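You operate a simulated robot arm through the tools that you are given. There is no shell and no other tool. Be economical: measure what you need, move in short steps, check, and stop when the job is done.

Carry out the task below with a simulated robot arm. There is one attempt and no reset: what you move stays moved.

JOB
Clamp the pink-edged disc in the buffer slide, buff it until the green lamp lights, then switch off.

The check looks at the end state, three seconds after you hand in, the way a careful person would. Anything else that was tipped, shoved, dropped, spilled or broken makes it a failure.

ROBOT AND FRAMES
A 6-joint arm with a two-finger parallel gripper, fixed in place. Base frame: the origin is at the foot of the arm, x ahead of it, y to its left, z up; the work surface is at about z = 4. Readings come in mm, degrees, newtons and seconds.
With the tool pointing down near the work surface it reaches from about 180 to 460 mm from the base axis. Its first joint turns from -70.0 to 70.0 degrees. Payload 1.9 kg.
Tool frame: the origin (TCP) lies between the finger pads and is the grasp point; the fingertips stand 23 mm ahead of it; z points along the fingers, y is the line along which they close. Largest opening 94 mm; finger width 38, thickness 10; the body of the gripper, 54 by 96 mm, starts 39 mm behind the TCP.
Orientation is told as [roll, pitch, yaw] about the base's x, y, z axes, in that order, counted from this pose: with the fingers straight down and closing along the base's y, the tool's x points along the base's -x, its y along +y and its z along -z.

CONTROLS
- The arm moves only by the tool move_arm. Its argument "commands" is a list of rows, each an object of numbers (a shift or turn left out is 0, a gripper value left out holds the last): "ax", "ay", "az": the turn, a rotation vector about the tool's x, y, z in units of 90 degrees (1.0 is 90 degrees); "dx", "dy", "dz": the shift along the tool's x, y, z in units of 250 mm (1.0 is 250 mm); "hand": the opening in per cent of the stroke, from 0 (shut) to 100 (fully open). In form: [{"ax": .., "ay": .., "az": .., "dx": .., "dy": .., "dz": .., "hand": ..}, ...]. A call has 1 to 10 rows; each row is the pose to reach, as a shift and turn from the pose commanded when the call began, along the tool's axes at that moment. A call with a number of a shift or a turn outside -1 to 1 is refused whole. Rows are played at 5 a second. More than 50 mm and 8.6 degrees between two rows, or a gripper value outside its range, and nothing of the call is played. A pose out of reach is approached as far as the arm can. The call stops where the force on the tool passes 70 N (or 10 N more than at its start, if that is more) or the arm is blocked; 0.2 s more then pass. The fingers move at their own pace (about 108 mm/s each) and stop on an object; they squeeze with about 27 N. The grip force told is the motor's: it shows also when the fingers shut on nothing. Time passes only in rows, and 0.2 s behind the last, so rows that repeat a pose let the fingers close. The reply holds the time, the measured pose of the TCP, the force on the tool along the base axes, the opening and the grip force, in the units named above and with some noise, with the torque about the TCP (base axes, N m) and any sound that the robot's microphone picked up, and new pictures: "pictures" is both (left out), scene, wrist or none.
- Cameras (640 x 400 px; columns grow to the right, rows downward): "scene" is fixed at [34.4, 308.8, 440.8]; the picture's right is [-0.88, -0.47, 0.00], its down [-0.25, 0.47, -0.85] and it looks along [0.40, -0.75, -0.53] (base axes); focal length 214 px, centre (320, 200). "wrist" rides on the gripper at [87, 16, -74] in the tool frame; the picture's right is [-0.18, 0.98, 0.00], its down [-0.58, -0.11, -0.81] and it looks along [-0.79, -0.15, 0.59] (tool axes); focal length 243 px, centre (320, 200). There is no depth. A picture from a camera that has moved, and an enlarged one, comes with that camera's place and axes in the base frame and with its lens. The place of the scene camera against the robot may be out by one fixed shift of up to 25 mm in any direction.
- inspect(camera, box): a new picture of the part [left, top, right, bottom] of that camera's present view, enlarged. No time passes.
- sign_off(): hands the job in; it is judged then, once.

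Work in short steps. Places have to be worked out from the pictures, the camera data and where the tool is seen: move nearer, look again, correct. Check each grasp and each placing, and mend what went wrong. You have 120 turns and 200 pictures in all, those below and enlarged ones among them. Open the gripper and draw the arm clear of the work before you hand the job in, unless the task says otherwise; then end with one line.

The tools are called after "Request:" by a JSON object that holds its "api" and its "payload". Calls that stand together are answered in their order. move_arm: Moves the arm, as the interface text tells. Its arguments: {"type":"object","properties":{"commands":{"type":"array"},"pictures":{"type":"string","enum":["both","scene","wrist","none"]}},"required":["commands"]} The other tools are called the same way: inspect (camera, box) takes an enlarged picture of a part of a camera's view; sign_off () hands the job in.

At the start:

```text
time_s: 0.0
position: [275.9, 1.1, 383.6]
orientation: [0.0, 0.0, 0.0]
wrist_force: [-0.7, -0.7, 0.1]
torque: [0.01, 0.04, 0.02]
finger_gap: 94.0
gripper_force: 0.1
```

scene: 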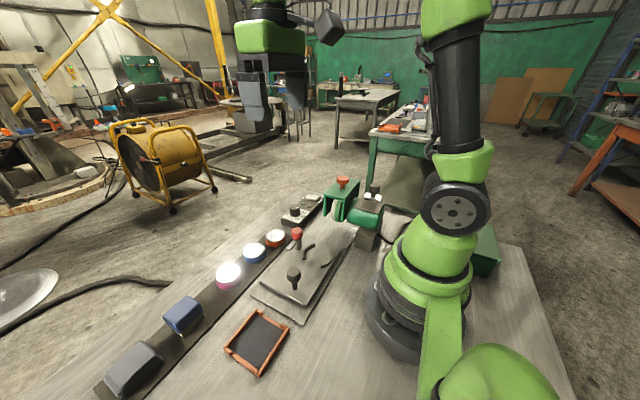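
wrist: 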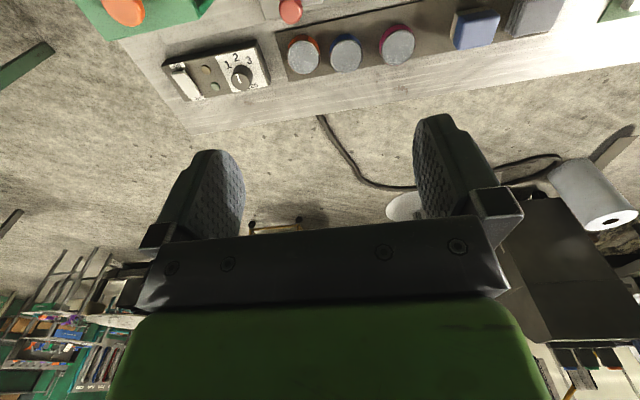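

The pictures show three discs in a row (orange, blue, pink edges), a control box, a slide plate with knobs, and a green buffer. I enlarge both views to understand the mechanism.

Request:
{"api": "inspect", "payload": {"camera": "scene", "box": [200, 160, 400, 385]}}

Request:
{"api": "inspect", "payload": {"camera": "wrist", "box": [80, 0, 560, 140]}}

Request:
{"api": "inspect", "payload": {"camera": "scene", "box": [260, 165, 400, 255]}}

```text
1.78 times, centred on (300, 272) of scene
camera zoom: at [34.4, 308.8, 440.8], right [-0.88, -0.47, 0.0], down [-0.25, 0.47, -0.85], along [0.4, -0.75, -0.53], focal length 381 px, centre (356, 71)
```

zoom: 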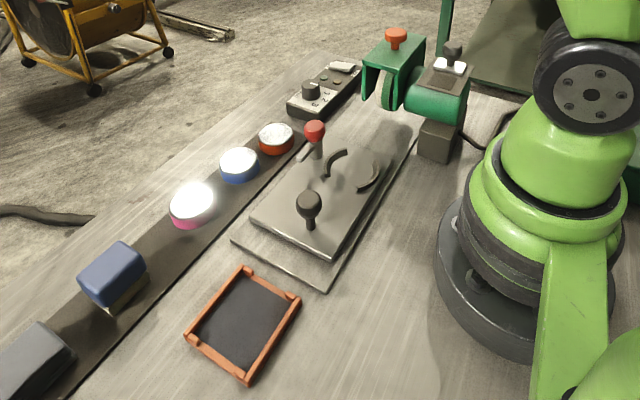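

```text
1.33 times, centred on (320, 70) of wrist
camera zoom: at [189.9, 16.3, 457.5], right [0.19, 0.98, 0.0], down [0.58, -0.11, 0.81], along [0.79, -0.15, -0.59], focal length 324 px, centre (320, 373)
```

zoom: 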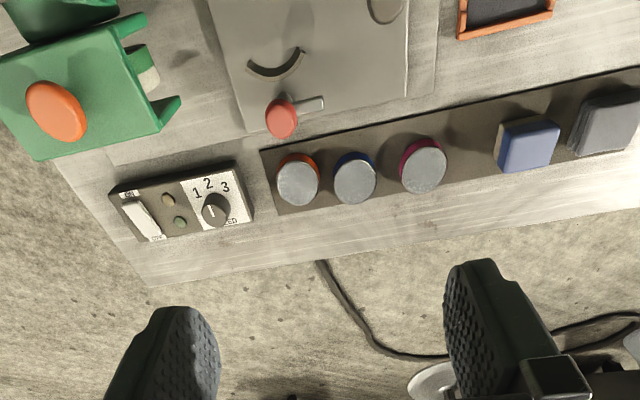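

```text
4.44 times, centred on (330, 210) of scene
camera zoom: at [34.4, 308.8, 440.8], right [-0.88, -0.47, 0.0], down [-0.25, 0.47, -0.85], along [0.4, -0.75, -0.53], focal length 953 px, centre (276, 156)
```

zoom: 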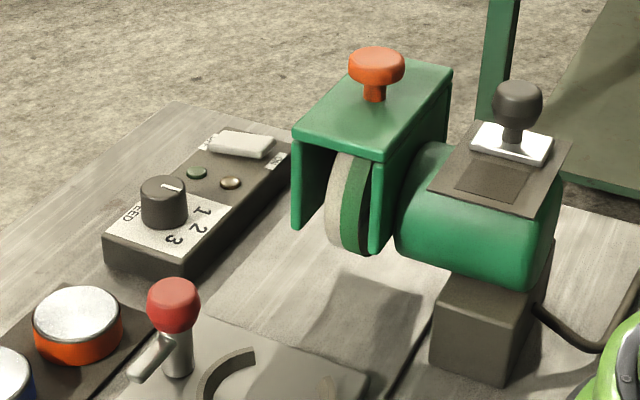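

I tilt the wrist so the camera looks down on the bench.

Request:
{"api": "move_arm", "payload": {"commands": [{"ay": 0.09}, {"ay": 0.18, "dy": -0.1}, {"ay": 0.27, "dy": -0.2}, {"ay": 0.36, "dy": -0.28}, {"ay": 0.42, "dy": -0.28}, {"ay": 0.42, "dy": -0.28}], "pictures": "wrist"}}

```text
time_s: 0.8
position: [277.8, -42.3, 380.9]
orientation: [-2.2, 20.0, -1.5]
wrist_force: [115.8, 3.3, -196.1]
torque: [-3.52, 1.53, -2.02]
finger_gap: 94.1
gripper_force: 0.2
out of reach, approached as far as the arm can: row 3
stopped in row 3: the force on the tool passed its limit at 582 N (the readings are from after the stop); the commanded pose is now the measured one
camera wrist: at [222.3, -23.2, 480.5], right [0.19, 0.98, -0.1], down [0.82, -0.1, 0.56], along [0.54, -0.19, -0.82], focal length 243 px, centre (320, 200)
```

wrist: 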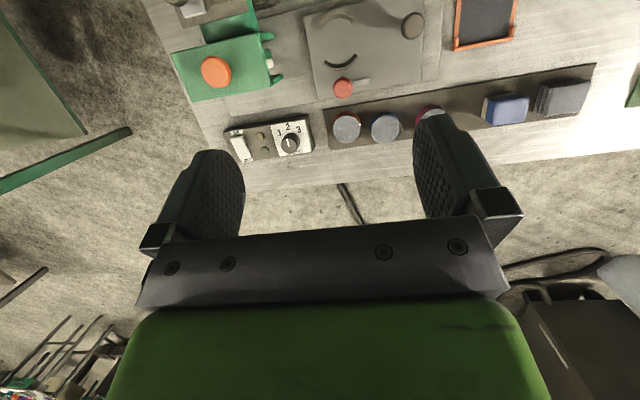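

The wrist hit a limit or itself in that tilt (nothing on the bench touched). I back off the tilt and enlarge the useful part of the view.

Request:
{"api": "move_arm", "payload": {"commands": [{"ay": -0.06}, {"ay": -0.11}, {"ay": -0.11}], "pictures": "none"}}

Request:
{"api": "inspect", "payload": {"camera": "wrist", "box": [150, 0, 610, 160]}}

```text
time_s: 1.6
position: [275.8, -41.1, 382.7]
orientation: [-1.6, 10.3, -1.3]
wrist_force: [-0.2, 0.6, 0.5]
torque: [0.0, -0.01, 0.0]
finger_gap: 93.9
gripper_force: 0.1
```

```text
1.39 times, centred on (380, 80) of wrist
camera zoom: at [205.8, -22.4, 470.2], right [0.2, 0.98, -0.06], down [0.71, -0.1, 0.69], along [0.67, -0.18, -0.72], focal length 338 px, centre (236, 367)
```

zoom: 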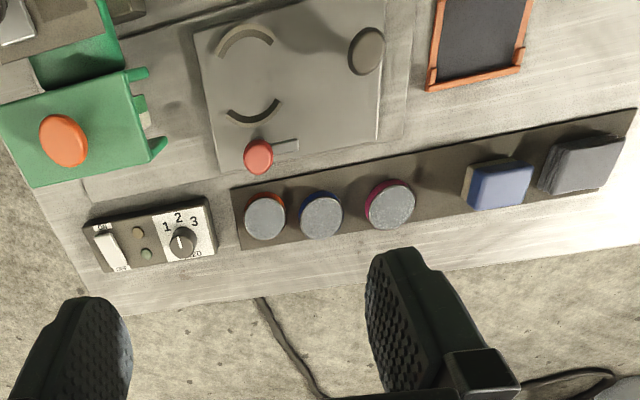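

I step back and lower for a closer look at the slide and the buffer.

Request:
{"api": "move_arm", "payload": {"commands": [{"dx": 0.1, "dz": 0.1, "dy": -0.05}, {"dx": 0.2, "dz": 0.2, "dy": -0.1}, {"dx": 0.3, "dz": 0.28, "dy": -0.15}, {"dx": 0.3, "dz": 0.28, "dy": -0.15}], "pictures": "wrist"}}

```text
time_s: 2.6
position: [188.6, -79.7, 326.7]
orientation: [-1.6, 10.3, -1.4]
wrist_force: [0.5, -0.1, 0.6]
torque: [-0.01, 0.0, 0.01]
finger_gap: 94.2
gripper_force: 0.0
camera wrist: at [117.3, -61.8, 415.0], right [0.2, 0.98, -0.06], down [0.71, -0.1, 0.69], along [0.67, -0.18, -0.72], focal length 243 px, centre (320, 200)
```

wrist: 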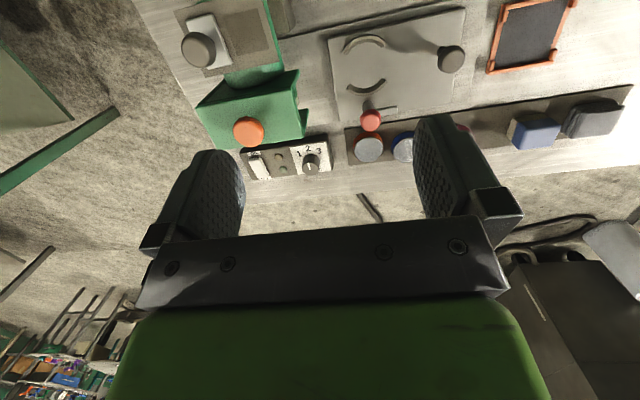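

Request:
{"api": "inspect", "payload": {"camera": "wrist", "box": [160, 0, 340, 190]}}

Request:
{"api": "inspect", "payload": {"camera": "wrist", "box": [320, 0, 580, 165]}}

```text
2.11 times, centred on (250, 95) of wrist
camera zoom: at [117.3, -61.8, 415.0], right [0.2, 0.98, -0.06], down [0.71, -0.1, 0.69], along [0.67, -0.18, -0.72], focal length 511 px, centre (467, 421)
```

zoom: 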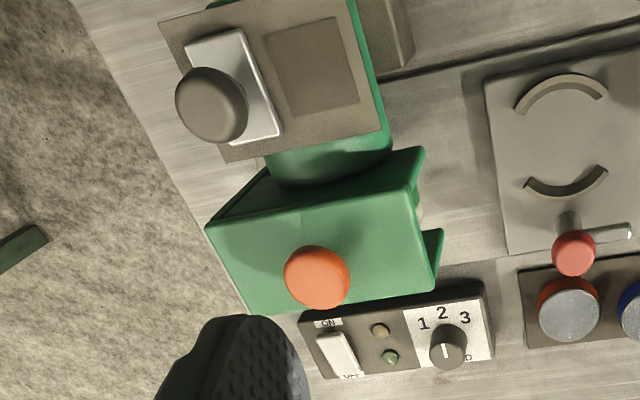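

```text
2.42 times, centred on (450, 82) of wrist
camera zoom: at [117.3, -61.8, 415.0], right [0.2, 0.98, -0.06], down [0.71, -0.1, 0.69], along [0.67, -0.18, -0.72], focal length 588 px, centre (5, 485)
```

zoom: 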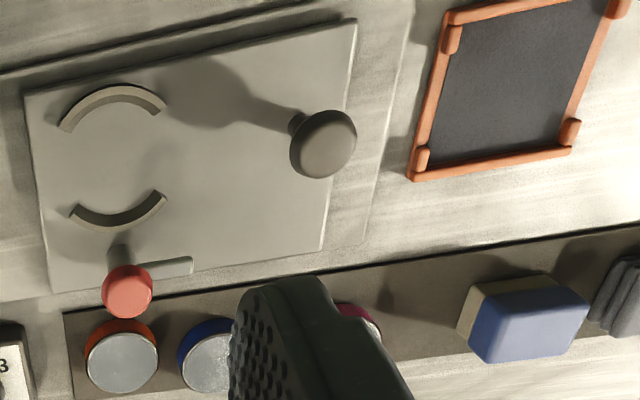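

The layout: rocker switch, lamps and speed dial; slide with two arc jaws, red clamp lever, black push knob; a slider knob on the motor and an orange knob on the hood. I go lower to look at the slide and control panel closely.

Request:
{"api": "move_arm", "payload": {"commands": [{"dx": -0.03, "dz": 0.15, "dy": 0.07, "ax": -0.018, "az": -0.015}, {"dx": -0.06, "dz": 0.3, "dy": 0.14, "ax": -0.018, "az": -0.015}, {"dx": -0.08, "dz": 0.43, "dy": 0.2, "ax": -0.018, "az": -0.015}, {"dx": -0.08, "dz": 0.43, "dy": 0.2, "ax": -0.018, "az": -0.015}], "pictures": "wrist"}}

```text
time_s: 3.6
position: [191.0, -31.8, 215.7]
orientation: [0.1, 10.4, 0.1]
wrist_force: [-0.7, 0.1, 0.4]
torque: [-0.01, 0.0, -0.01]
finger_gap: 93.8
gripper_force: 0.1
camera wrist: at [119.2, -17.3, 305.7], right [0.18, 0.98, -0.03], down [0.72, -0.11, 0.69], along [0.67, -0.14, -0.72], focal length 243 px, centre (320, 200)
```

wrist: 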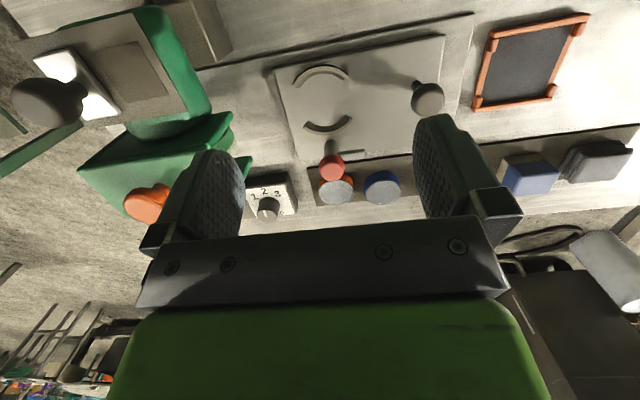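

Request:
{"api": "inspect", "payload": {"camera": "wrist", "box": [260, 0, 480, 215]}}

Request:
{"api": "inspect", "payload": {"camera": "wrist", "box": [10, 0, 300, 225]}}

```text
1.86 times, centred on (370, 108) of wrist
camera zoom: at [119.2, -17.3, 305.7], right [0.18, 0.98, -0.03], down [0.72, -0.11, 0.69], along [0.67, -0.14, -0.72], focal length 451 px, centre (227, 372)
```

zoom: 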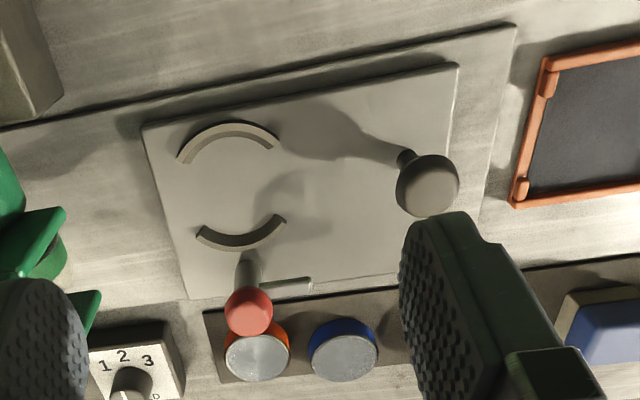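

```text
1.78 times, centred on (155, 112) of wrist
camera zoom: at [119.2, -17.3, 305.7], right [0.18, 0.98, -0.03], down [0.72, -0.11, 0.69], along [0.67, -0.14, -0.72], focal length 431 px, centre (613, 356)
```

zoom: 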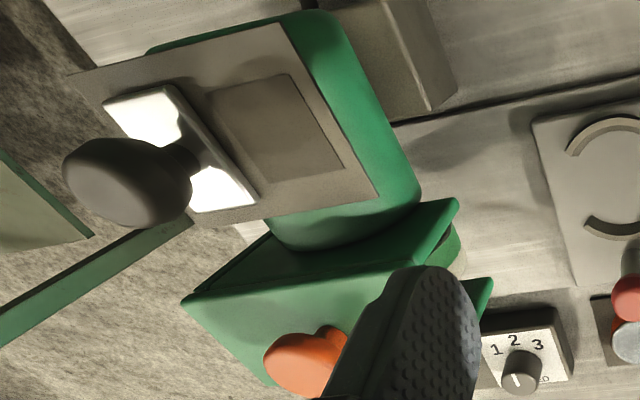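

Estimates: slide plate x 181–297, y −84..82 with nest centre ≈(225,−38); clamp post ≈(295,−40); push knob ≈(224,59); hood knob ≈(229,−186,167). Next I view the control box close up.

Request:
{"api": "move_arm", "payload": {"commands": [{"dx": -0.05, "dz": -0.13, "dy": -0.05}, {"dx": -0.2, "dz": -0.2, "dy": -0.13}, {"dx": -0.34, "dz": -0.24, "dy": -0.23}, {"dx": -0.48, "dz": -0.25, "dy": -0.33}, {"dx": -0.5, "dz": -0.22, "dy": -0.44}, {"dx": -0.5, "dz": -0.2, "dy": -0.48}], "pictures": "wrist"}}

Request:
{"api": "inspect", "payload": {"camera": "wrist", "box": [160, 0, 480, 190]}}

```text
time_s: 5.0
position: [323.2, -152.3, 242.9]
orientation: [0.2, 10.4, 0.2]
wrist_force: [-0.4, -0.4, 0.3]
torque: [0.03, 0.02, -0.02]
finger_gap: 93.9
gripper_force: 0.0
camera wrist: at [252.7, -138.5, 331.2], right [0.18, 0.98, -0.03], down [0.72, -0.11, 0.69], along [0.67, -0.14, -0.72], focal length 243 px, centre (320, 200)
```

wrist: 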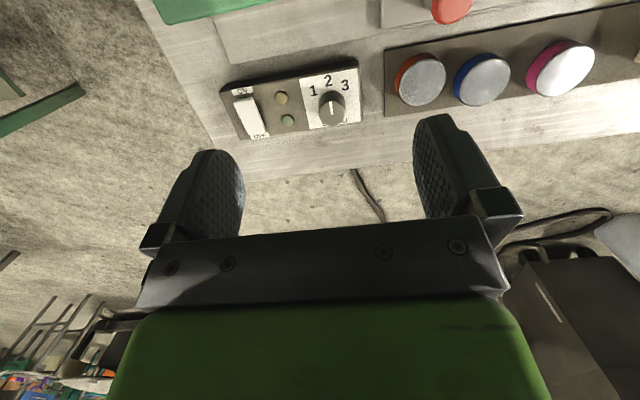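

```text
2.00 times, centred on (320, 95) of wrist
camera zoom: at [252.7, -138.5, 331.2], right [0.18, 0.98, -0.03], down [0.72, -0.11, 0.69], along [0.67, -0.14, -0.72], focal length 485 px, centre (320, 410)
```

zoom: 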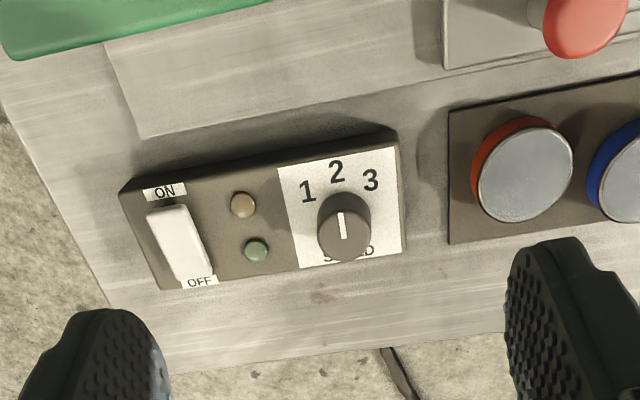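

The dial points at 2, the switch rocker's ON end is nearer the arm. I look at the buffer again through the scene camera with the arm out of the way.

Request:
{"api": "inspect", "payload": {"camera": "scene", "box": [310, 165, 400, 255]}}

Request:
{"api": "inspect", "payload": {"camera": "scene", "box": [240, 220, 370, 320]}}

```text
4.44 times, centred on (355, 210) of scene
camera zoom: at [34.4, 308.8, 440.8], right [-0.88, -0.47, 0.0], down [-0.25, 0.47, -0.85], along [0.4, -0.75, -0.53], focal length 953 px, centre (164, 156)
```

zoom: 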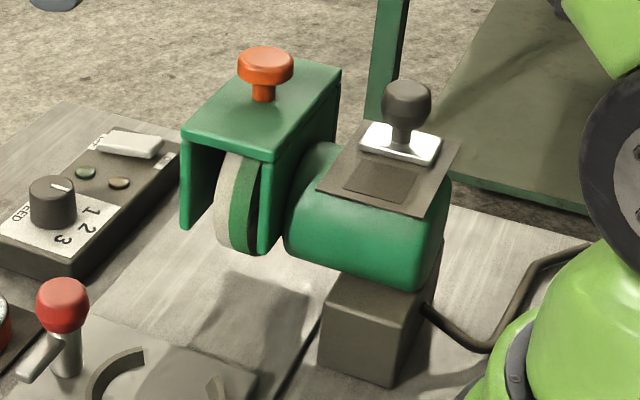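

```text
4.00 times, centred on (305, 270) of scene
camera zoom: at [34.4, 308.8, 440.8], right [-0.88, -0.47, 0.0], down [-0.25, 0.47, -0.85], along [0.4, -0.75, -0.53], focal length 858 px, centre (380, -80)
```

zoom: 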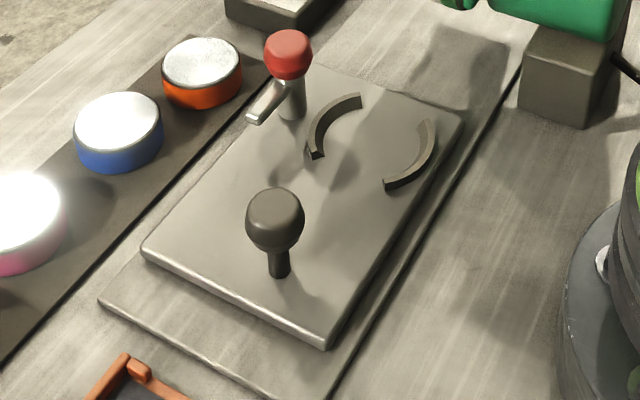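

The disc will go under the wheel on the slide. Now I swing over toward the pink disc, estimated at ≈(378,108), with the tool straight down and the fingers partly closed so as not to touch its neighbours.

Request:
{"api": "move_arm", "payload": {"commands": [{"dy": 0.17, "ay": -0.06}, {"dy": 0.36, "ay": -0.1156, "hand": 78}, {"dy": 0.54, "ay": -0.1156, "dx": 0.02, "dz": 0.05}, {"dy": 0.72, "ay": -0.1156, "dx": 0.04, "dz": 0.1}, {"dy": 0.9, "ay": -0.1156, "dx": 0.06, "dz": 0.17}, {"dy": 1.0, "ay": -0.1156, "dx": 0.06, "dz": 0.17}, {"dy": 1.0, "ay": -0.1156, "dx": 0.06, "dz": 0.17}], "pictures": "wrist"}}

Request:
{"api": "inspect", "payload": {"camera": "wrist", "box": [180, 0, 480, 190]}}

```text
time_s: 6.6
position: [301.6, 97.2, 203.7]
orientation: [0.1, -0.1, 0.2]
wrist_force: [-0.5, 0.3, 0.2]
torque: [0.03, 0.01, -0.01]
finger_gap: 73.6
gripper_force: 0.0
camera wrist: at [215.2, 112.0, 277.7], right [0.18, 0.98, 0.0], down [0.58, -0.11, 0.81], along [0.79, -0.15, -0.59], focal length 243 px, centre (320, 200)
```

wrist: 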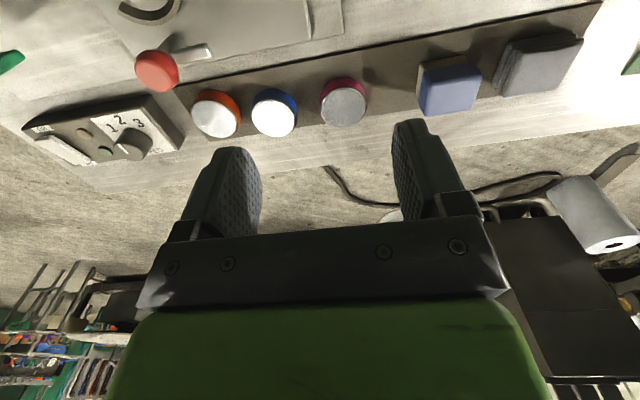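

```text
2.11 times, centred on (330, 95) of wrist
camera zoom: at [215.2, 112.0, 277.7], right [0.18, 0.98, 0.0], down [0.58, -0.11, 0.81], along [0.79, -0.15, -0.59], focal length 511 px, centre (299, 421)
```

zoom: 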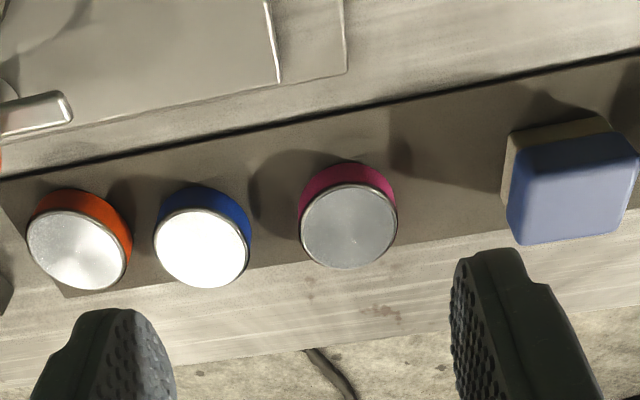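

Pink disc: top centre ≈(378,108), Ø≈52, z≈8–28. I descend to about z 70 above it and check alignment.

Request:
{"api": "move_arm", "payload": {"commands": [{"dx": -0.15, "dy": 0.02, "dz": 0.1}, {"dx": -0.306, "dy": 0.043, "dz": 0.2}, {"dx": -0.306, "dy": 0.043, "dz": 0.38}, {"dx": -0.306, "dy": 0.043, "dz": 0.5}, {"dx": -0.306, "dy": 0.043, "dz": 0.5}], "pictures": "both"}}

Request:
{"api": "inspect", "payload": {"camera": "scene", "box": [130, 200, 300, 330]}}

```text
time_s: 7.8
position: [376.4, 108.6, 79.4]
orientation: [0.1, -0.1, 0.0]
wrist_force: [0.0, 0.3, 0.7]
torque: [0.01, 0.03, 0.02]
finger_gap: 73.2
gripper_force: 0.1
camera wrist: at [289.9, 123.0, 153.7], right [0.18, 0.98, 0.0], down [0.58, -0.11, 0.81], along [0.79, -0.15, -0.59], focal length 243 px, centre (320, 200)
```

scene: 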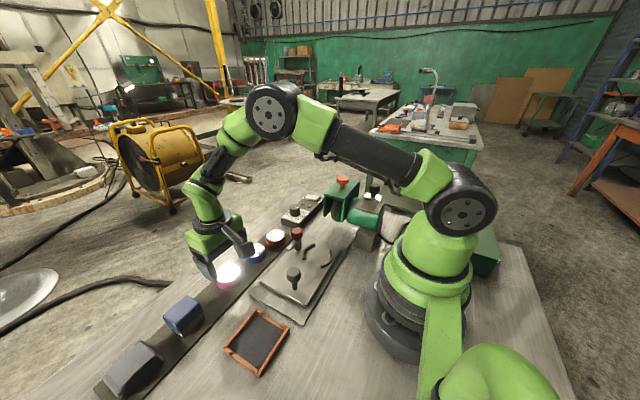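
wrist: 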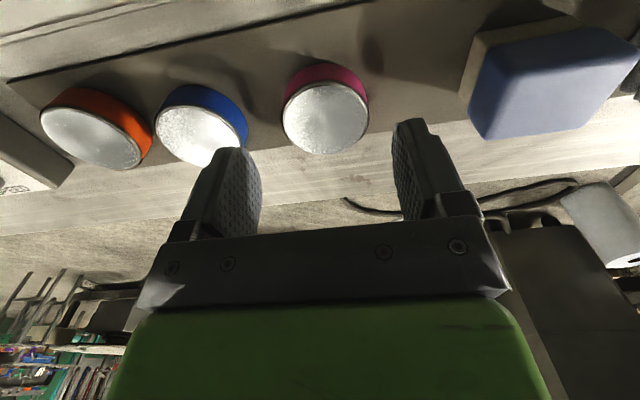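

```text
3.08 times, centred on (215, 265) of scene
camera zoom: at [34.4, 308.8, 440.8], right [-0.88, -0.47, 0.0], down [-0.25, 0.47, -0.85], along [0.4, -0.75, -0.53], focal length 660 px, centre (643, 0)
```

zoom: 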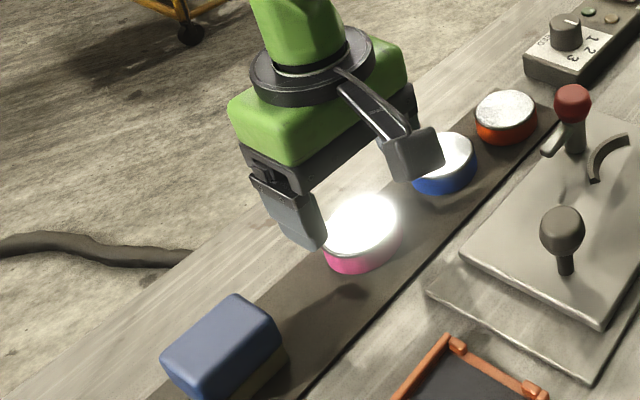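

Wrist ray again gives (376,109.5): aligned. I descend to TCP z≈33 watching the force.

Request:
{"api": "move_arm", "payload": {"commands": [{"dz": 0.08, "dy": 0.004}, {"dz": 0.15, "dy": 0.004}, {"dz": 0.184, "dy": 0.004}, {"dz": 0.184, "dy": 0.004}], "pictures": "none"}}

Request:
{"api": "inspect", "payload": {"camera": "wrist", "box": [160, 0, 500, 220]}}

Request:
{"api": "inspect", "payload": {"camera": "scene", "box": [180, 220, 280, 310]}}

```text
time_s: 8.8
position: [376.7, 108.2, 32.7]
orientation: [0.2, -0.1, 0.1]
wrist_force: [-0.1, 0.2, 0.6]
torque: [0.03, 0.0, -0.02]
finger_gap: 73.6
gripper_force: 0.0
```

```text
1.82 times, centred on (330, 110) of wrist
camera zoom: at [290.8, 123.8, 107.5], right [0.18, 0.98, 0.0], down [0.58, -0.11, 0.81], along [0.79, -0.14, -0.59], focal length 441 px, centre (302, 364)
```

zoom: 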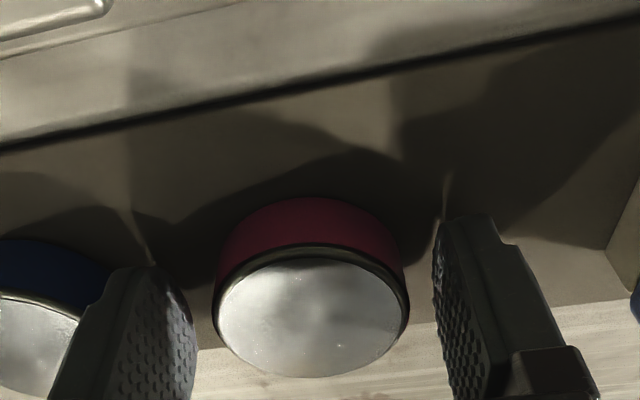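

```text
4.44 times, centred on (230, 265) of scene
camera zoom: at [34.4, 308.8, 440.8], right [-0.88, -0.47, 0.0], down [-0.25, 0.47, -0.85], along [0.4, -0.75, -0.53], focal length 953 px, centre (720, -89)
```

zoom: 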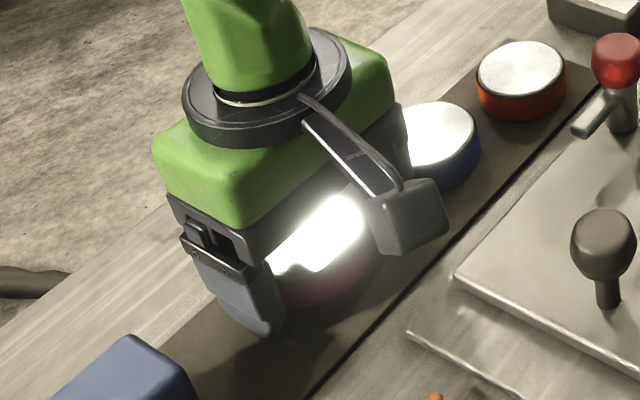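

Fingers straddle the disc. I close and then lift a little.

Request:
{"api": "move_arm", "payload": {"commands": [{"hand": 55}, {"hand": 40}, {"hand": 40}, {"hand": 40}], "pictures": "none"}}

Request:
{"api": "move_arm", "payload": {"commands": [{"dz": -0.06}, {"dz": -0.2}, {"dz": -0.36}, {"dz": -0.36}], "pictures": "both"}}

```text
time_s: 9.8
position: [377.2, 108.8, 32.9]
orientation: [0.3, -0.1, 0.1]
wrist_force: [0.7, 3.6, 0.2]
torque: [0.03, -0.04, 0.05]
finger_gap: 53.3
gripper_force: 26.8
```

```text
time_s: 10.8
position: [378.6, 111.9, 123.2]
orientation: [0.1, 0.0, 0.2]
wrist_force: [-1.1, 0.2, -4.8]
torque: [0.02, 0.05, 0.0]
finger_gap: 53.2
gripper_force: 26.5
camera wrist: at [291.6, 125.8, 197.7], right [0.18, 0.98, 0.0], down [0.58, -0.11, 0.81], along [0.79, -0.14, -0.59], focal length 243 px, centre (320, 200)
```

scene: 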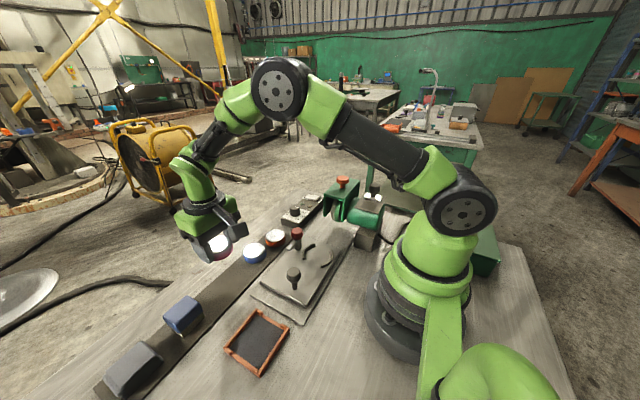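
wrist: 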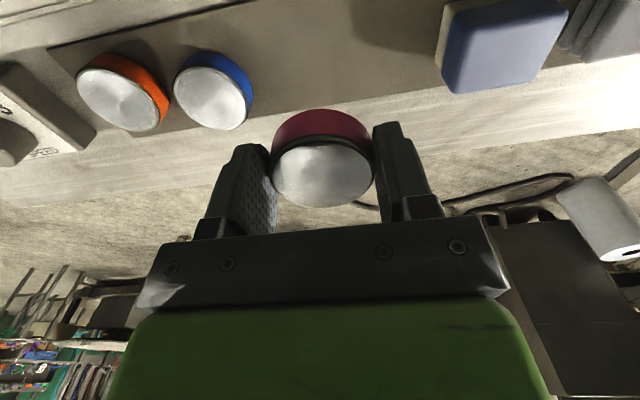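

The disc is held (gap 53 mm). I carry it high to above the slide nest and look before lowering.

Request:
{"api": "move_arm", "payload": {"commands": [{"dx": 0.06, "dy": -0.05, "dz": -0.11}, {"dx": 0.19, "dy": -0.18, "dz": -0.11}, {"dx": 0.32, "dy": -0.31, "dz": -0.11}, {"dx": 0.45, "dy": -0.44, "dz": -0.11}, {"dx": 0.55, "dy": -0.54, "dz": -0.11}, {"dx": 0.612, "dy": -0.6, "dz": -0.11}, {"dx": 0.612, "dy": -0.6, "dz": -0.11}], "pictures": "both"}}

Request:
{"api": "inspect", "payload": {"camera": "wrist", "box": [180, 0, 480, 200]}}

```text
time_s: 12.4
position: [224.9, -40.3, 148.5]
orientation: [0.2, -0.1, 0.0]
wrist_force: [0.2, -0.4, -3.7]
torque: [0.01, 0.0, 0.0]
finger_gap: 53.3
gripper_force: 27.5
camera wrist: at [138.1, -25.9, 222.6], right [0.18, 0.98, 0.0], down [0.58, -0.11, 0.81], along [0.79, -0.14, -0.59], focal length 243 px, centre (320, 200)
```

scene: 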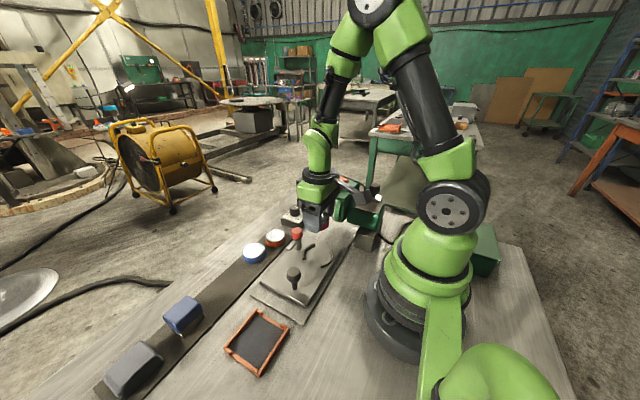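
wrist: 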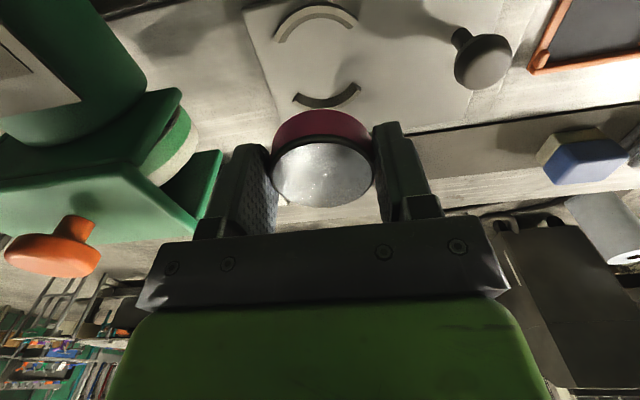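

```text
2.00 times, centred on (330, 100) of wrist
camera zoom: at [138.1, -25.9, 222.6], right [0.18, 0.98, 0.0], down [0.58, -0.11, 0.81], along [0.79, -0.14, -0.59], focal length 485 px, centre (300, 400)
```

zoom: 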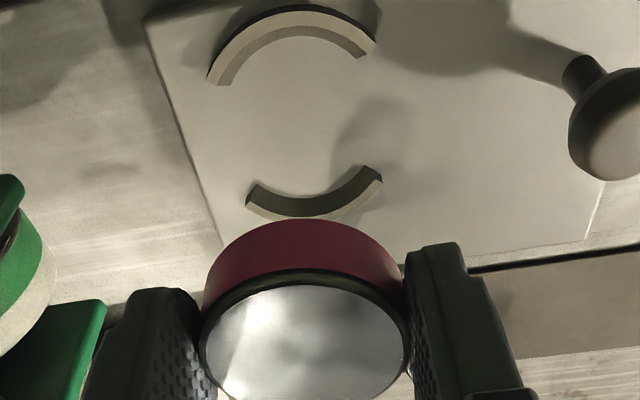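

Triangulating the arcs gives nest centre ≈(227,−40), arc outer radius ≈39, plate z≈18. Current TCP is (225,−40.3); I shift +2 mm in x and lower partway, then look.

Request:
{"api": "move_arm", "payload": {"commands": [{"dx": -0.008, "dz": 0.15}, {"dx": -0.008, "dz": 0.28}, {"dx": -0.008, "dz": 0.28}], "pictures": "wrist"}}

Request:
{"api": "inspect", "payload": {"camera": "wrist", "box": [180, 0, 480, 200]}}

Request:
{"api": "inspect", "payload": {"camera": "scene", "box": [260, 195, 380, 285]}}

```text
time_s: 13.2
position: [226.7, -40.4, 78.2]
orientation: [0.1, 0.0, 0.2]
wrist_force: [-0.1, -0.1, -3.6]
torque: [0.01, 0.0, 0.01]
finger_gap: 53.2
gripper_force: 26.7
camera wrist: at [139.6, -25.5, 152.9], right [0.18, 0.98, 0.0], down [0.58, -0.11, 0.81], along [0.79, -0.15, -0.59], focal length 243 px, centre (320, 200)
```

wrist: 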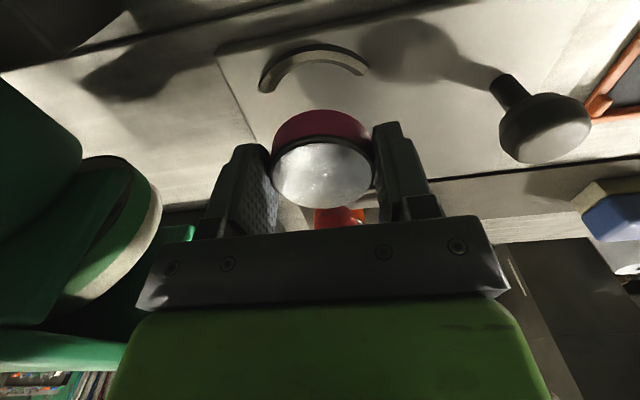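

```text
2.00 times, centred on (330, 100) of wrist
camera zoom: at [139.6, -25.5, 152.9], right [0.18, 0.98, 0.0], down [0.58, -0.11, 0.81], along [0.79, -0.15, -0.59], focal length 485 px, centre (300, 400)
```

zoom: 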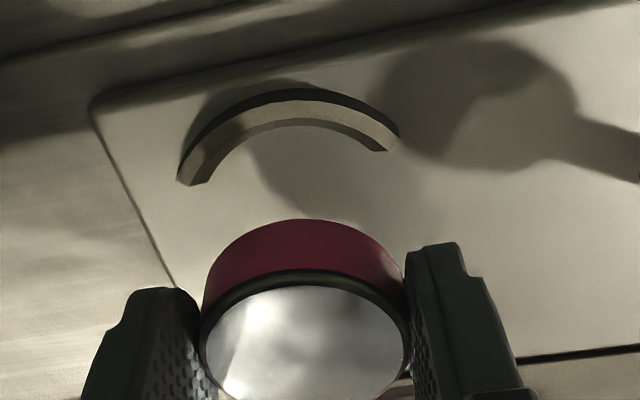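

```text
4.44 times, centred on (320, 240) of scene
camera zoom: at [34.4, 308.8, 440.8], right [-0.88, -0.47, 0.0], down [-0.25, 0.47, -0.85], along [0.4, -0.75, -0.53], focal length 953 px, centre (320, 22)
```

zoom: 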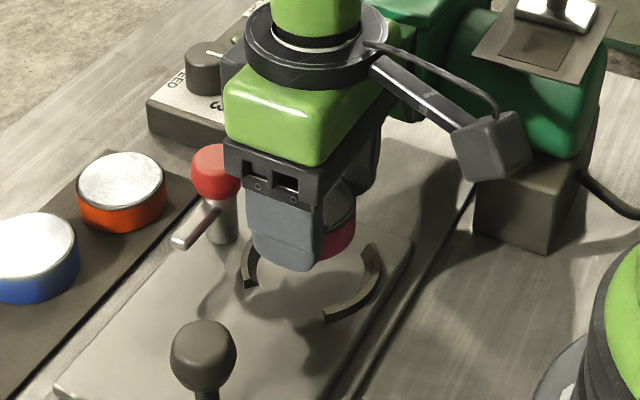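

Consistent with centre ≈(227,−41). I lower gently, stopping on contact.

Request:
{"api": "move_arm", "payload": {"commands": [{"dz": 0.06, "dy": -0.002}, {"dz": 0.1, "dy": -0.002}, {"dz": 0.12, "dy": -0.002}, {"dz": 0.12, "dy": -0.002}], "pictures": "wrist"}}

Request:
{"api": "inspect", "payload": {"camera": "wrist", "box": [180, 0, 480, 200]}}

Request:
{"api": "inspect", "payload": {"camera": "scene", "box": [280, 210, 360, 270]}}

```text
time_s: 14.2
position: [226.8, -38.7, 49.1]
orientation: [0.2, 0.0, 0.1]
wrist_force: [-0.5, 0.2, -4.4]
torque: [0.02, 0.03, -0.02]
finger_gap: 53.2
gripper_force: 26.6
camera wrist: at [140.1, -25.4, 123.7], right [0.18, 0.98, 0.0], down [0.58, -0.11, 0.81], along [0.79, -0.15, -0.59], focal length 243 px, centre (320, 200)
```

wrist: 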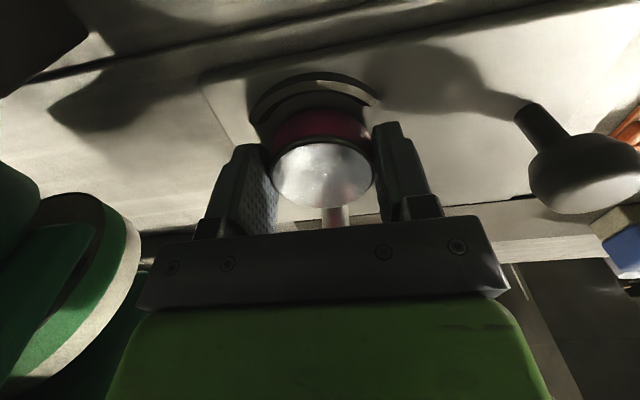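

```text
2.00 times, centred on (330, 100) of wrist
camera zoom: at [140.1, -25.4, 123.7], right [0.18, 0.98, 0.0], down [0.58, -0.11, 0.81], along [0.79, -0.15, -0.59], focal length 485 px, centre (300, 400)
```

zoom: 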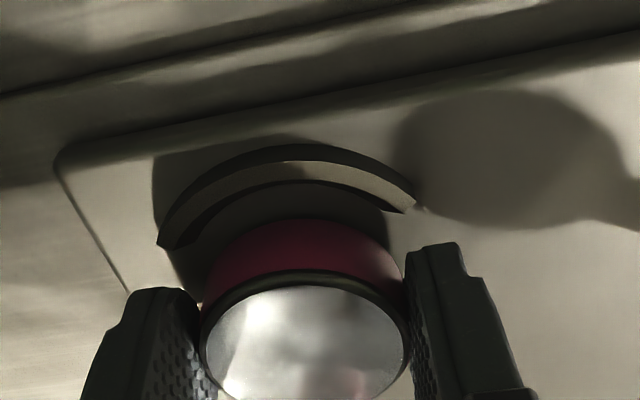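

```text
6.67 times, centred on (320, 240) of scene
camera zoom: at [34.4, 308.8, 440.8], right [-0.88, -0.47, 0.0], down [-0.25, 0.47, -0.85], along [0.4, -0.75, -0.53], focal length 1430 px, centre (320, -67)
```

zoom: 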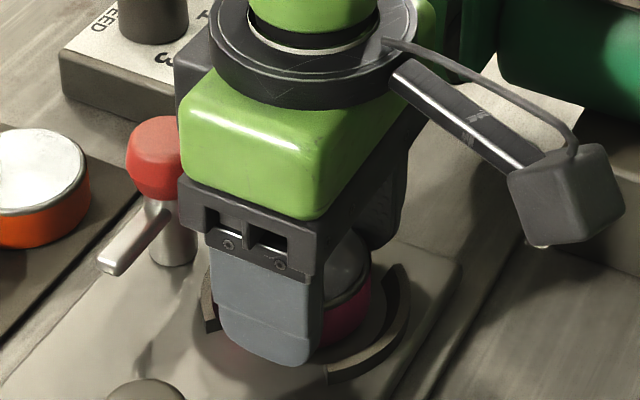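

Nearly down and within the arcs; y should shift ~1.5 mm negative. Continue to contact.

Request:
{"api": "move_arm", "payload": {"commands": [{"dy": -0.006}, {"dz": 0.008, "dy": -0.006}, {"dz": 0.016, "dy": -0.006}, {"dz": 0.022, "dy": -0.006}, {"dz": 0.026, "dy": -0.006}], "pictures": "none"}}

```text
time_s: 15.4
position: [226.9, -42.8, 45.4]
orientation: [0.2, -0.2, 0.1]
wrist_force: [-3.3, -0.2, 13.9]
torque: [-0.49, 0.01, -0.04]
finger_gap: 53.5
gripper_force: 27.3
stopped in row 5: the force on the tool passed its limit at 74 N (the readings are from after the stop); the commanded pose is now the measured one
```

Contact at TCP z≈45, matching disc-on-plate (~20). I check the picture before releasing.

Request:
{"api": "inspect", "payload": {"camera": "wrist", "box": [180, 0, 480, 200]}}

Request:
{"api": "inspect", "payload": {"camera": "scene", "box": [280, 210, 360, 270]}}

```text
2.00 times, centred on (330, 100) of wrist
camera zoom: at [140.2, -27.0, 120.0], right [0.18, 0.98, 0.0], down [0.58, -0.11, 0.81], along [0.8, -0.15, -0.59], focal length 485 px, centre (300, 400)
```

zoom: 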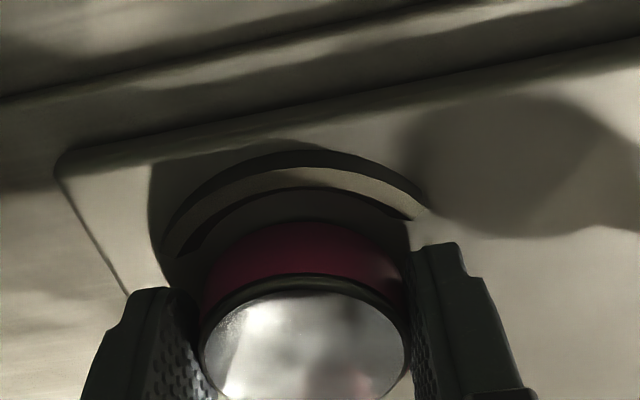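

```text
6.67 times, centred on (320, 240) of scene
camera zoom: at [34.4, 308.8, 440.8], right [-0.88, -0.47, 0.0], down [-0.25, 0.47, -0.85], along [0.4, -0.75, -0.53], focal length 1430 px, centre (320, -67)
```

zoom: 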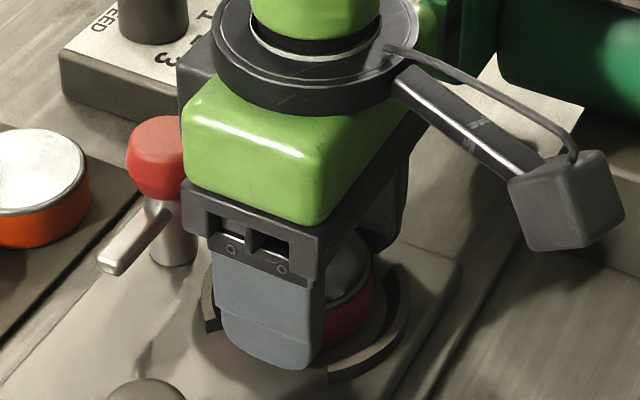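

Seated within the arcs. I release, opening modestly, and rise.

Request:
{"api": "move_arm", "payload": {"commands": [{"dz": -0.002}, {"dz": -0.002, "hand": 66}, {"dz": -0.002, "hand": 68}, {"dz": -0.002, "hand": 68}, {"dz": -0.1, "hand": 68}, {"dz": -0.26, "hand": 68}, {"dz": -0.42}, {"dz": -0.42}], "pictures": "wrist"}}

Request:
{"api": "inspect", "payload": {"camera": "scene", "box": [260, 210, 360, 290]}}

Request:
{"api": "inspect", "payload": {"camera": "wrist", "box": [200, 0, 480, 200]}}

```text
time_s: 17.2
position: [227.6, -41.9, 150.7]
orientation: [0.3, -0.2, 0.1]
wrist_force: [0.4, -0.5, -0.5]
torque: [0.0, 0.0, 0.0]
finger_gap: 64.1
gripper_force: 0.0
camera wrist: at [140.3, -27.5, 224.6], right [0.18, 0.98, 0.0], down [0.58, -0.11, 0.81], along [0.79, -0.15, -0.59], focal length 243 px, centre (320, 200)
```

wrist: 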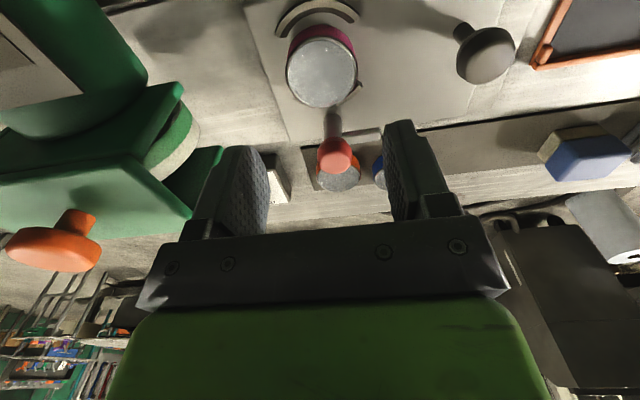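

```text
5.00 times, centred on (310, 250) of scene
camera zoom: at [34.4, 308.8, 440.8], right [-0.88, -0.47, 0.0], down [-0.25, 0.47, -0.85], along [0.4, -0.75, -0.53], focal length 1072 px, centre (370, -50)
```

zoom: 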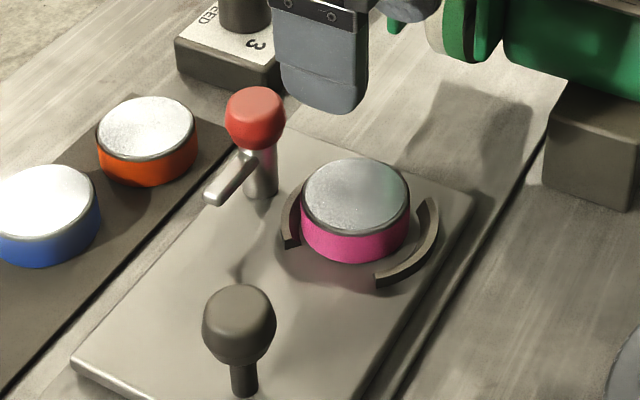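

```text
2.00 times, centred on (340, 100) of wrist
camera zoom: at [140.3, -27.5, 224.6], right [0.18, 0.98, 0.0], down [0.58, -0.11, 0.81], along [0.79, -0.15, -0.59], focal length 485 px, centre (280, 400)
```

zoom: 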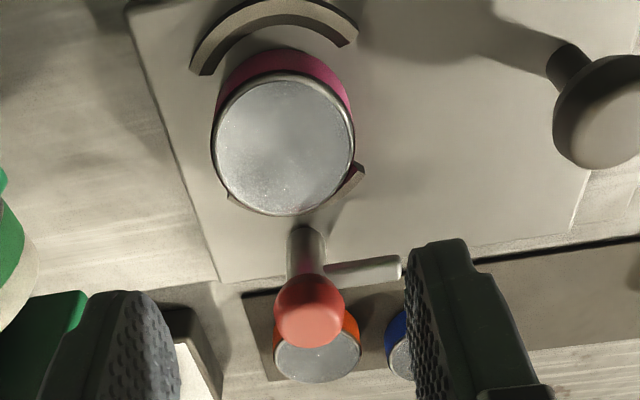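

The disc sits flat in the nest. The silver clamp arm (z≈44) extends from the post at ≈(290,−42) toward +y; I plan to swing it toward −x over the disc with closed fingertips, tool yawed −90° for clearance. First I turn the wrist high above.

Request:
{"api": "move_arm", "payload": {"commands": [{"az": 0.09, "dx": -0.05, "dy": 0.03, "hand": 0}, {"az": 0.18, "dx": -0.1, "dy": 0.06}, {"az": 0.27, "dx": -0.15, "dy": 0.09}, {"az": 0.36, "dx": -0.2, "dy": 0.12}, {"az": 0.45, "dx": -0.25, "dy": 0.15}, {"az": 0.54, "dx": -0.3, "dy": 0.17}, {"az": 0.63, "dx": -0.34, "dy": 0.18}, {"az": 0.72, "dx": -0.36, "dy": 0.18}, {"az": 0.81, "dx": -0.36, "dy": 0.18}, {"az": 0.9, "dx": -0.36, "dy": 0.18}], "pictures": "none"}}

Request:
{"api": "move_arm", "payload": {"commands": [{"az": 0.09}, {"az": 0.1}, {"az": 0.1}], "pictures": "wrist"}}

```text
time_s: 19.4
position: [316.7, 3.0, 150.7]
orientation: [0.2, 0.1, -81.1]
wrist_force: [-0.2, -0.2, 0.1]
torque: [-0.02, -0.04, 0.01]
finger_gap: 0.0
gripper_force: 27.1
```

```text
time_s: 20.2
position: [316.7, 3.0, 150.8]
orientation: [0.2, 0.2, -90.0]
wrist_force: [0.6, 0.5, -0.1]
torque: [0.03, -0.01, -0.01]
finger_gap: 0.2
gripper_force: 27.0
camera wrist: at [332.7, 88.0, 225.5], right [0.98, -0.18, 0.0], down [-0.11, -0.58, 0.8], along [-0.15, -0.79, -0.59], focal length 243 px, centre (320, 200)
```

wrist: 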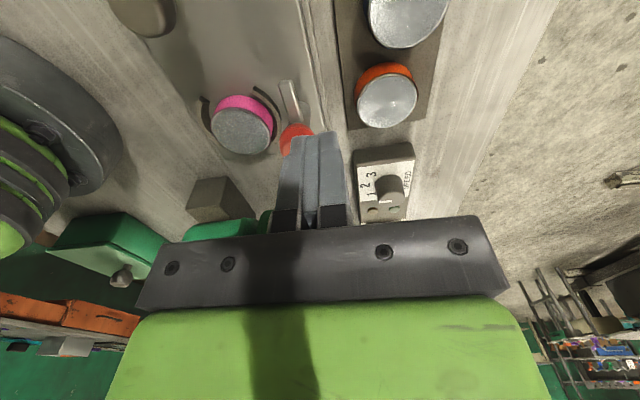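

Arm tip seen at ≈(290,−3,45). I lower the closed fingertips behind it on the +x side.

Request:
{"api": "move_arm", "payload": {"commands": [{"dx": -0.024, "dy": -0.01, "dz": 0.12}, {"dx": -0.024, "dy": -0.01, "dz": 0.26}, {"dx": -0.024, "dy": -0.01, "dz": 0.36}, {"dx": -0.024, "dy": -0.01, "dz": 0.36}], "pictures": "wrist"}}

Request:
{"api": "inspect", "payload": {"camera": "scene", "box": [260, 210, 360, 290]}}

Request:
{"api": "inspect", "payload": {"camera": "wrist", "box": [200, 0, 440, 200]}}

```text
time_s: 21.2
position: [313.2, -1.5, 62.1]
orientation: [0.2, 0.2, -89.9]
wrist_force: [0.9, 0.0, -0.4]
torque: [-0.03, -0.02, -0.01]
finger_gap: 0.2
gripper_force: 27.3
camera wrist: at [329.4, 83.7, 136.4], right [0.98, -0.18, 0.0], down [-0.11, -0.58, 0.8], along [-0.15, -0.79, -0.59], focal length 243 px, centre (320, 200)
```

wrist: 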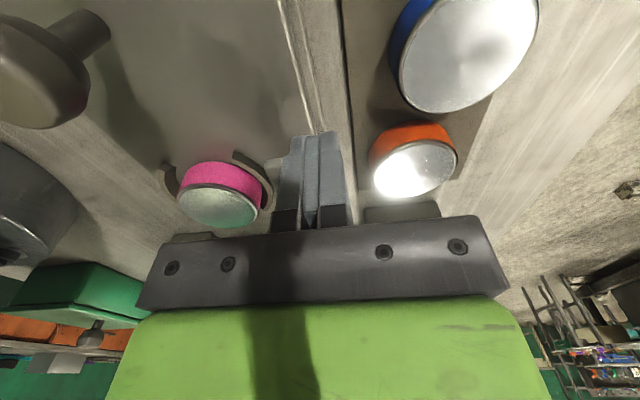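

```text
5.00 times, centred on (310, 250) of scene
camera zoom: at [34.4, 308.8, 440.8], right [-0.88, -0.47, 0.0], down [-0.25, 0.47, -0.85], along [0.4, -0.75, -0.53], focal length 1072 px, centre (370, -50)
```

zoom: 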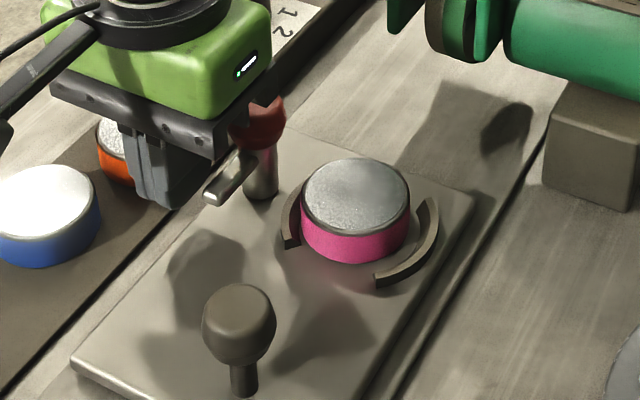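

```text
2.00 times, centred on (320, 100) of wrist
camera zoom: at [329.4, 83.7, 136.4], right [0.98, -0.18, 0.0], down [-0.11, -0.58, 0.8], along [-0.15, -0.79, -0.59], focal length 485 px, centre (320, 400)
```

zoom: 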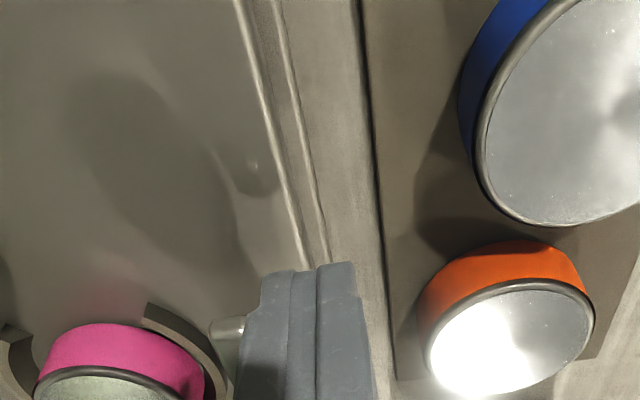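

Fingertips sit just behind the arm. I push it in an arc toward −x in short steps.

Request:
{"api": "move_arm", "payload": {"commands": [{"dy": -0.03, "dx": 0.0}, {"dy": -0.06, "dx": 0.01}, {"dy": -0.09, "dx": 0.012}, {"dy": -0.12, "dx": 0.01}, {"dy": -0.12, "dx": 0.01}], "pictures": "none"}}

Request:
{"api": "inspect", "payload": {"camera": "scene", "box": [260, 210, 360, 290]}}

```text
time_s: 22.4
position: [283.0, -0.5, 60.4]
orientation: [0.1, 0.2, -89.9]
wrist_force: [0.1, 0.9, -0.5]
torque: [0.01, -0.01, 0.0]
finger_gap: 0.0
gripper_force: 26.9
```

```text
5.00 times, centred on (310, 250) of scene
camera zoom: at [34.4, 308.8, 440.8], right [-0.88, -0.47, 0.0], down [-0.25, 0.47, -0.85], along [0.4, -0.75, -0.53], focal length 1072 px, centre (370, -50)
```

zoom: 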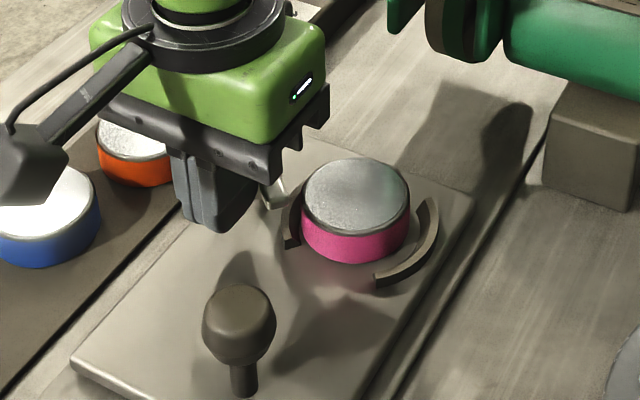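

The arm is swinging with the finger, no resistance. I continue round the arc.

Request:
{"api": "move_arm", "payload": {"commands": [{"dy": -0.03, "dx": 0.0}, {"dy": -0.06, "dx": -0.02, "dz": -0.012}, {"dy": -0.076, "dx": -0.04, "dz": -0.014}, {"dy": -0.076, "dx": -0.058, "dz": -0.014}, {"dy": -0.076, "dx": -0.07, "dz": -0.014}, {"dy": -0.076, "dx": -0.07, "dz": -0.014}], "pictures": "wrist"}}

Request:
{"api": "inspect", "payload": {"camera": "scene", "box": [260, 210, 360, 290]}}

Request:
{"api": "inspect", "payload": {"camera": "wrist", "box": [200, 0, 440, 200]}}

```text
time_s: 23.8
position: [264.7, -18.1, 65.3]
orientation: [0.3, 0.2, -90.0]
wrist_force: [-0.2, 0.1, 0.1]
torque: [-0.01, 0.0, 0.05]
finger_gap: 0.0
gripper_force: 27.0
camera wrist: at [281.7, 67.0, 140.5], right [0.98, -0.18, 0.0], down [-0.11, -0.58, 0.8], along [-0.14, -0.79, -0.59], focal length 243 px, centre (320, 200)
```

wrist: 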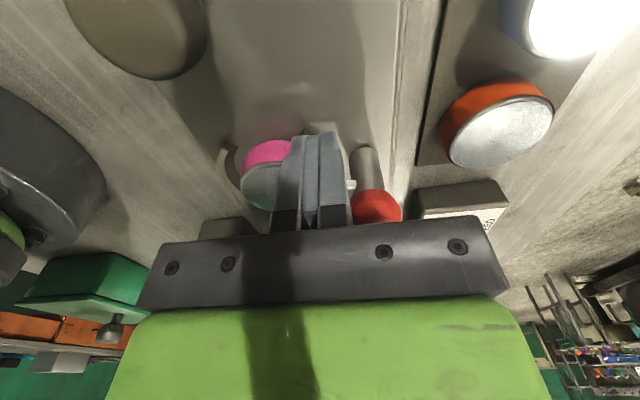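

```text
5.00 times, centred on (310, 250) of scene
camera zoom: at [34.4, 308.8, 440.8], right [-0.88, -0.47, 0.0], down [-0.25, 0.47, -0.85], along [0.4, -0.75, -0.53], focal length 1072 px, centre (370, -50)
```

zoom: 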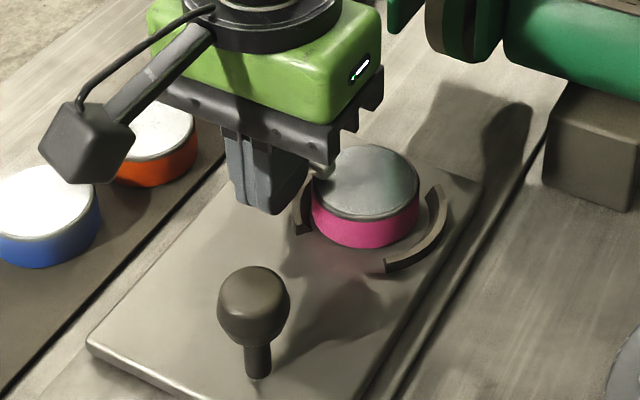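

```text
2.00 times, centred on (320, 100) of wrist
camera zoom: at [281.7, 67.0, 140.5], right [0.98, -0.18, 0.0], down [-0.11, -0.58, 0.8], along [-0.14, -0.79, -0.59], focal length 485 px, centre (320, 400)
```

zoom: 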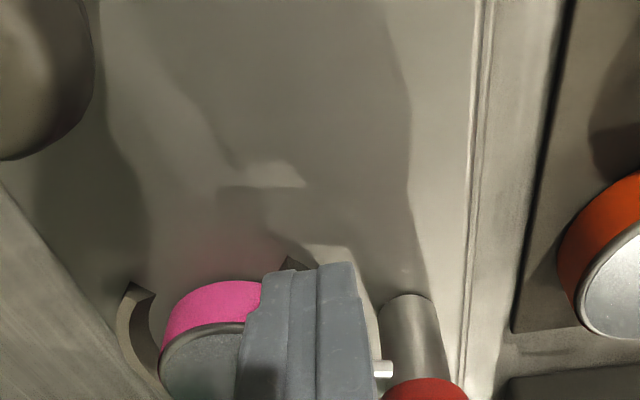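

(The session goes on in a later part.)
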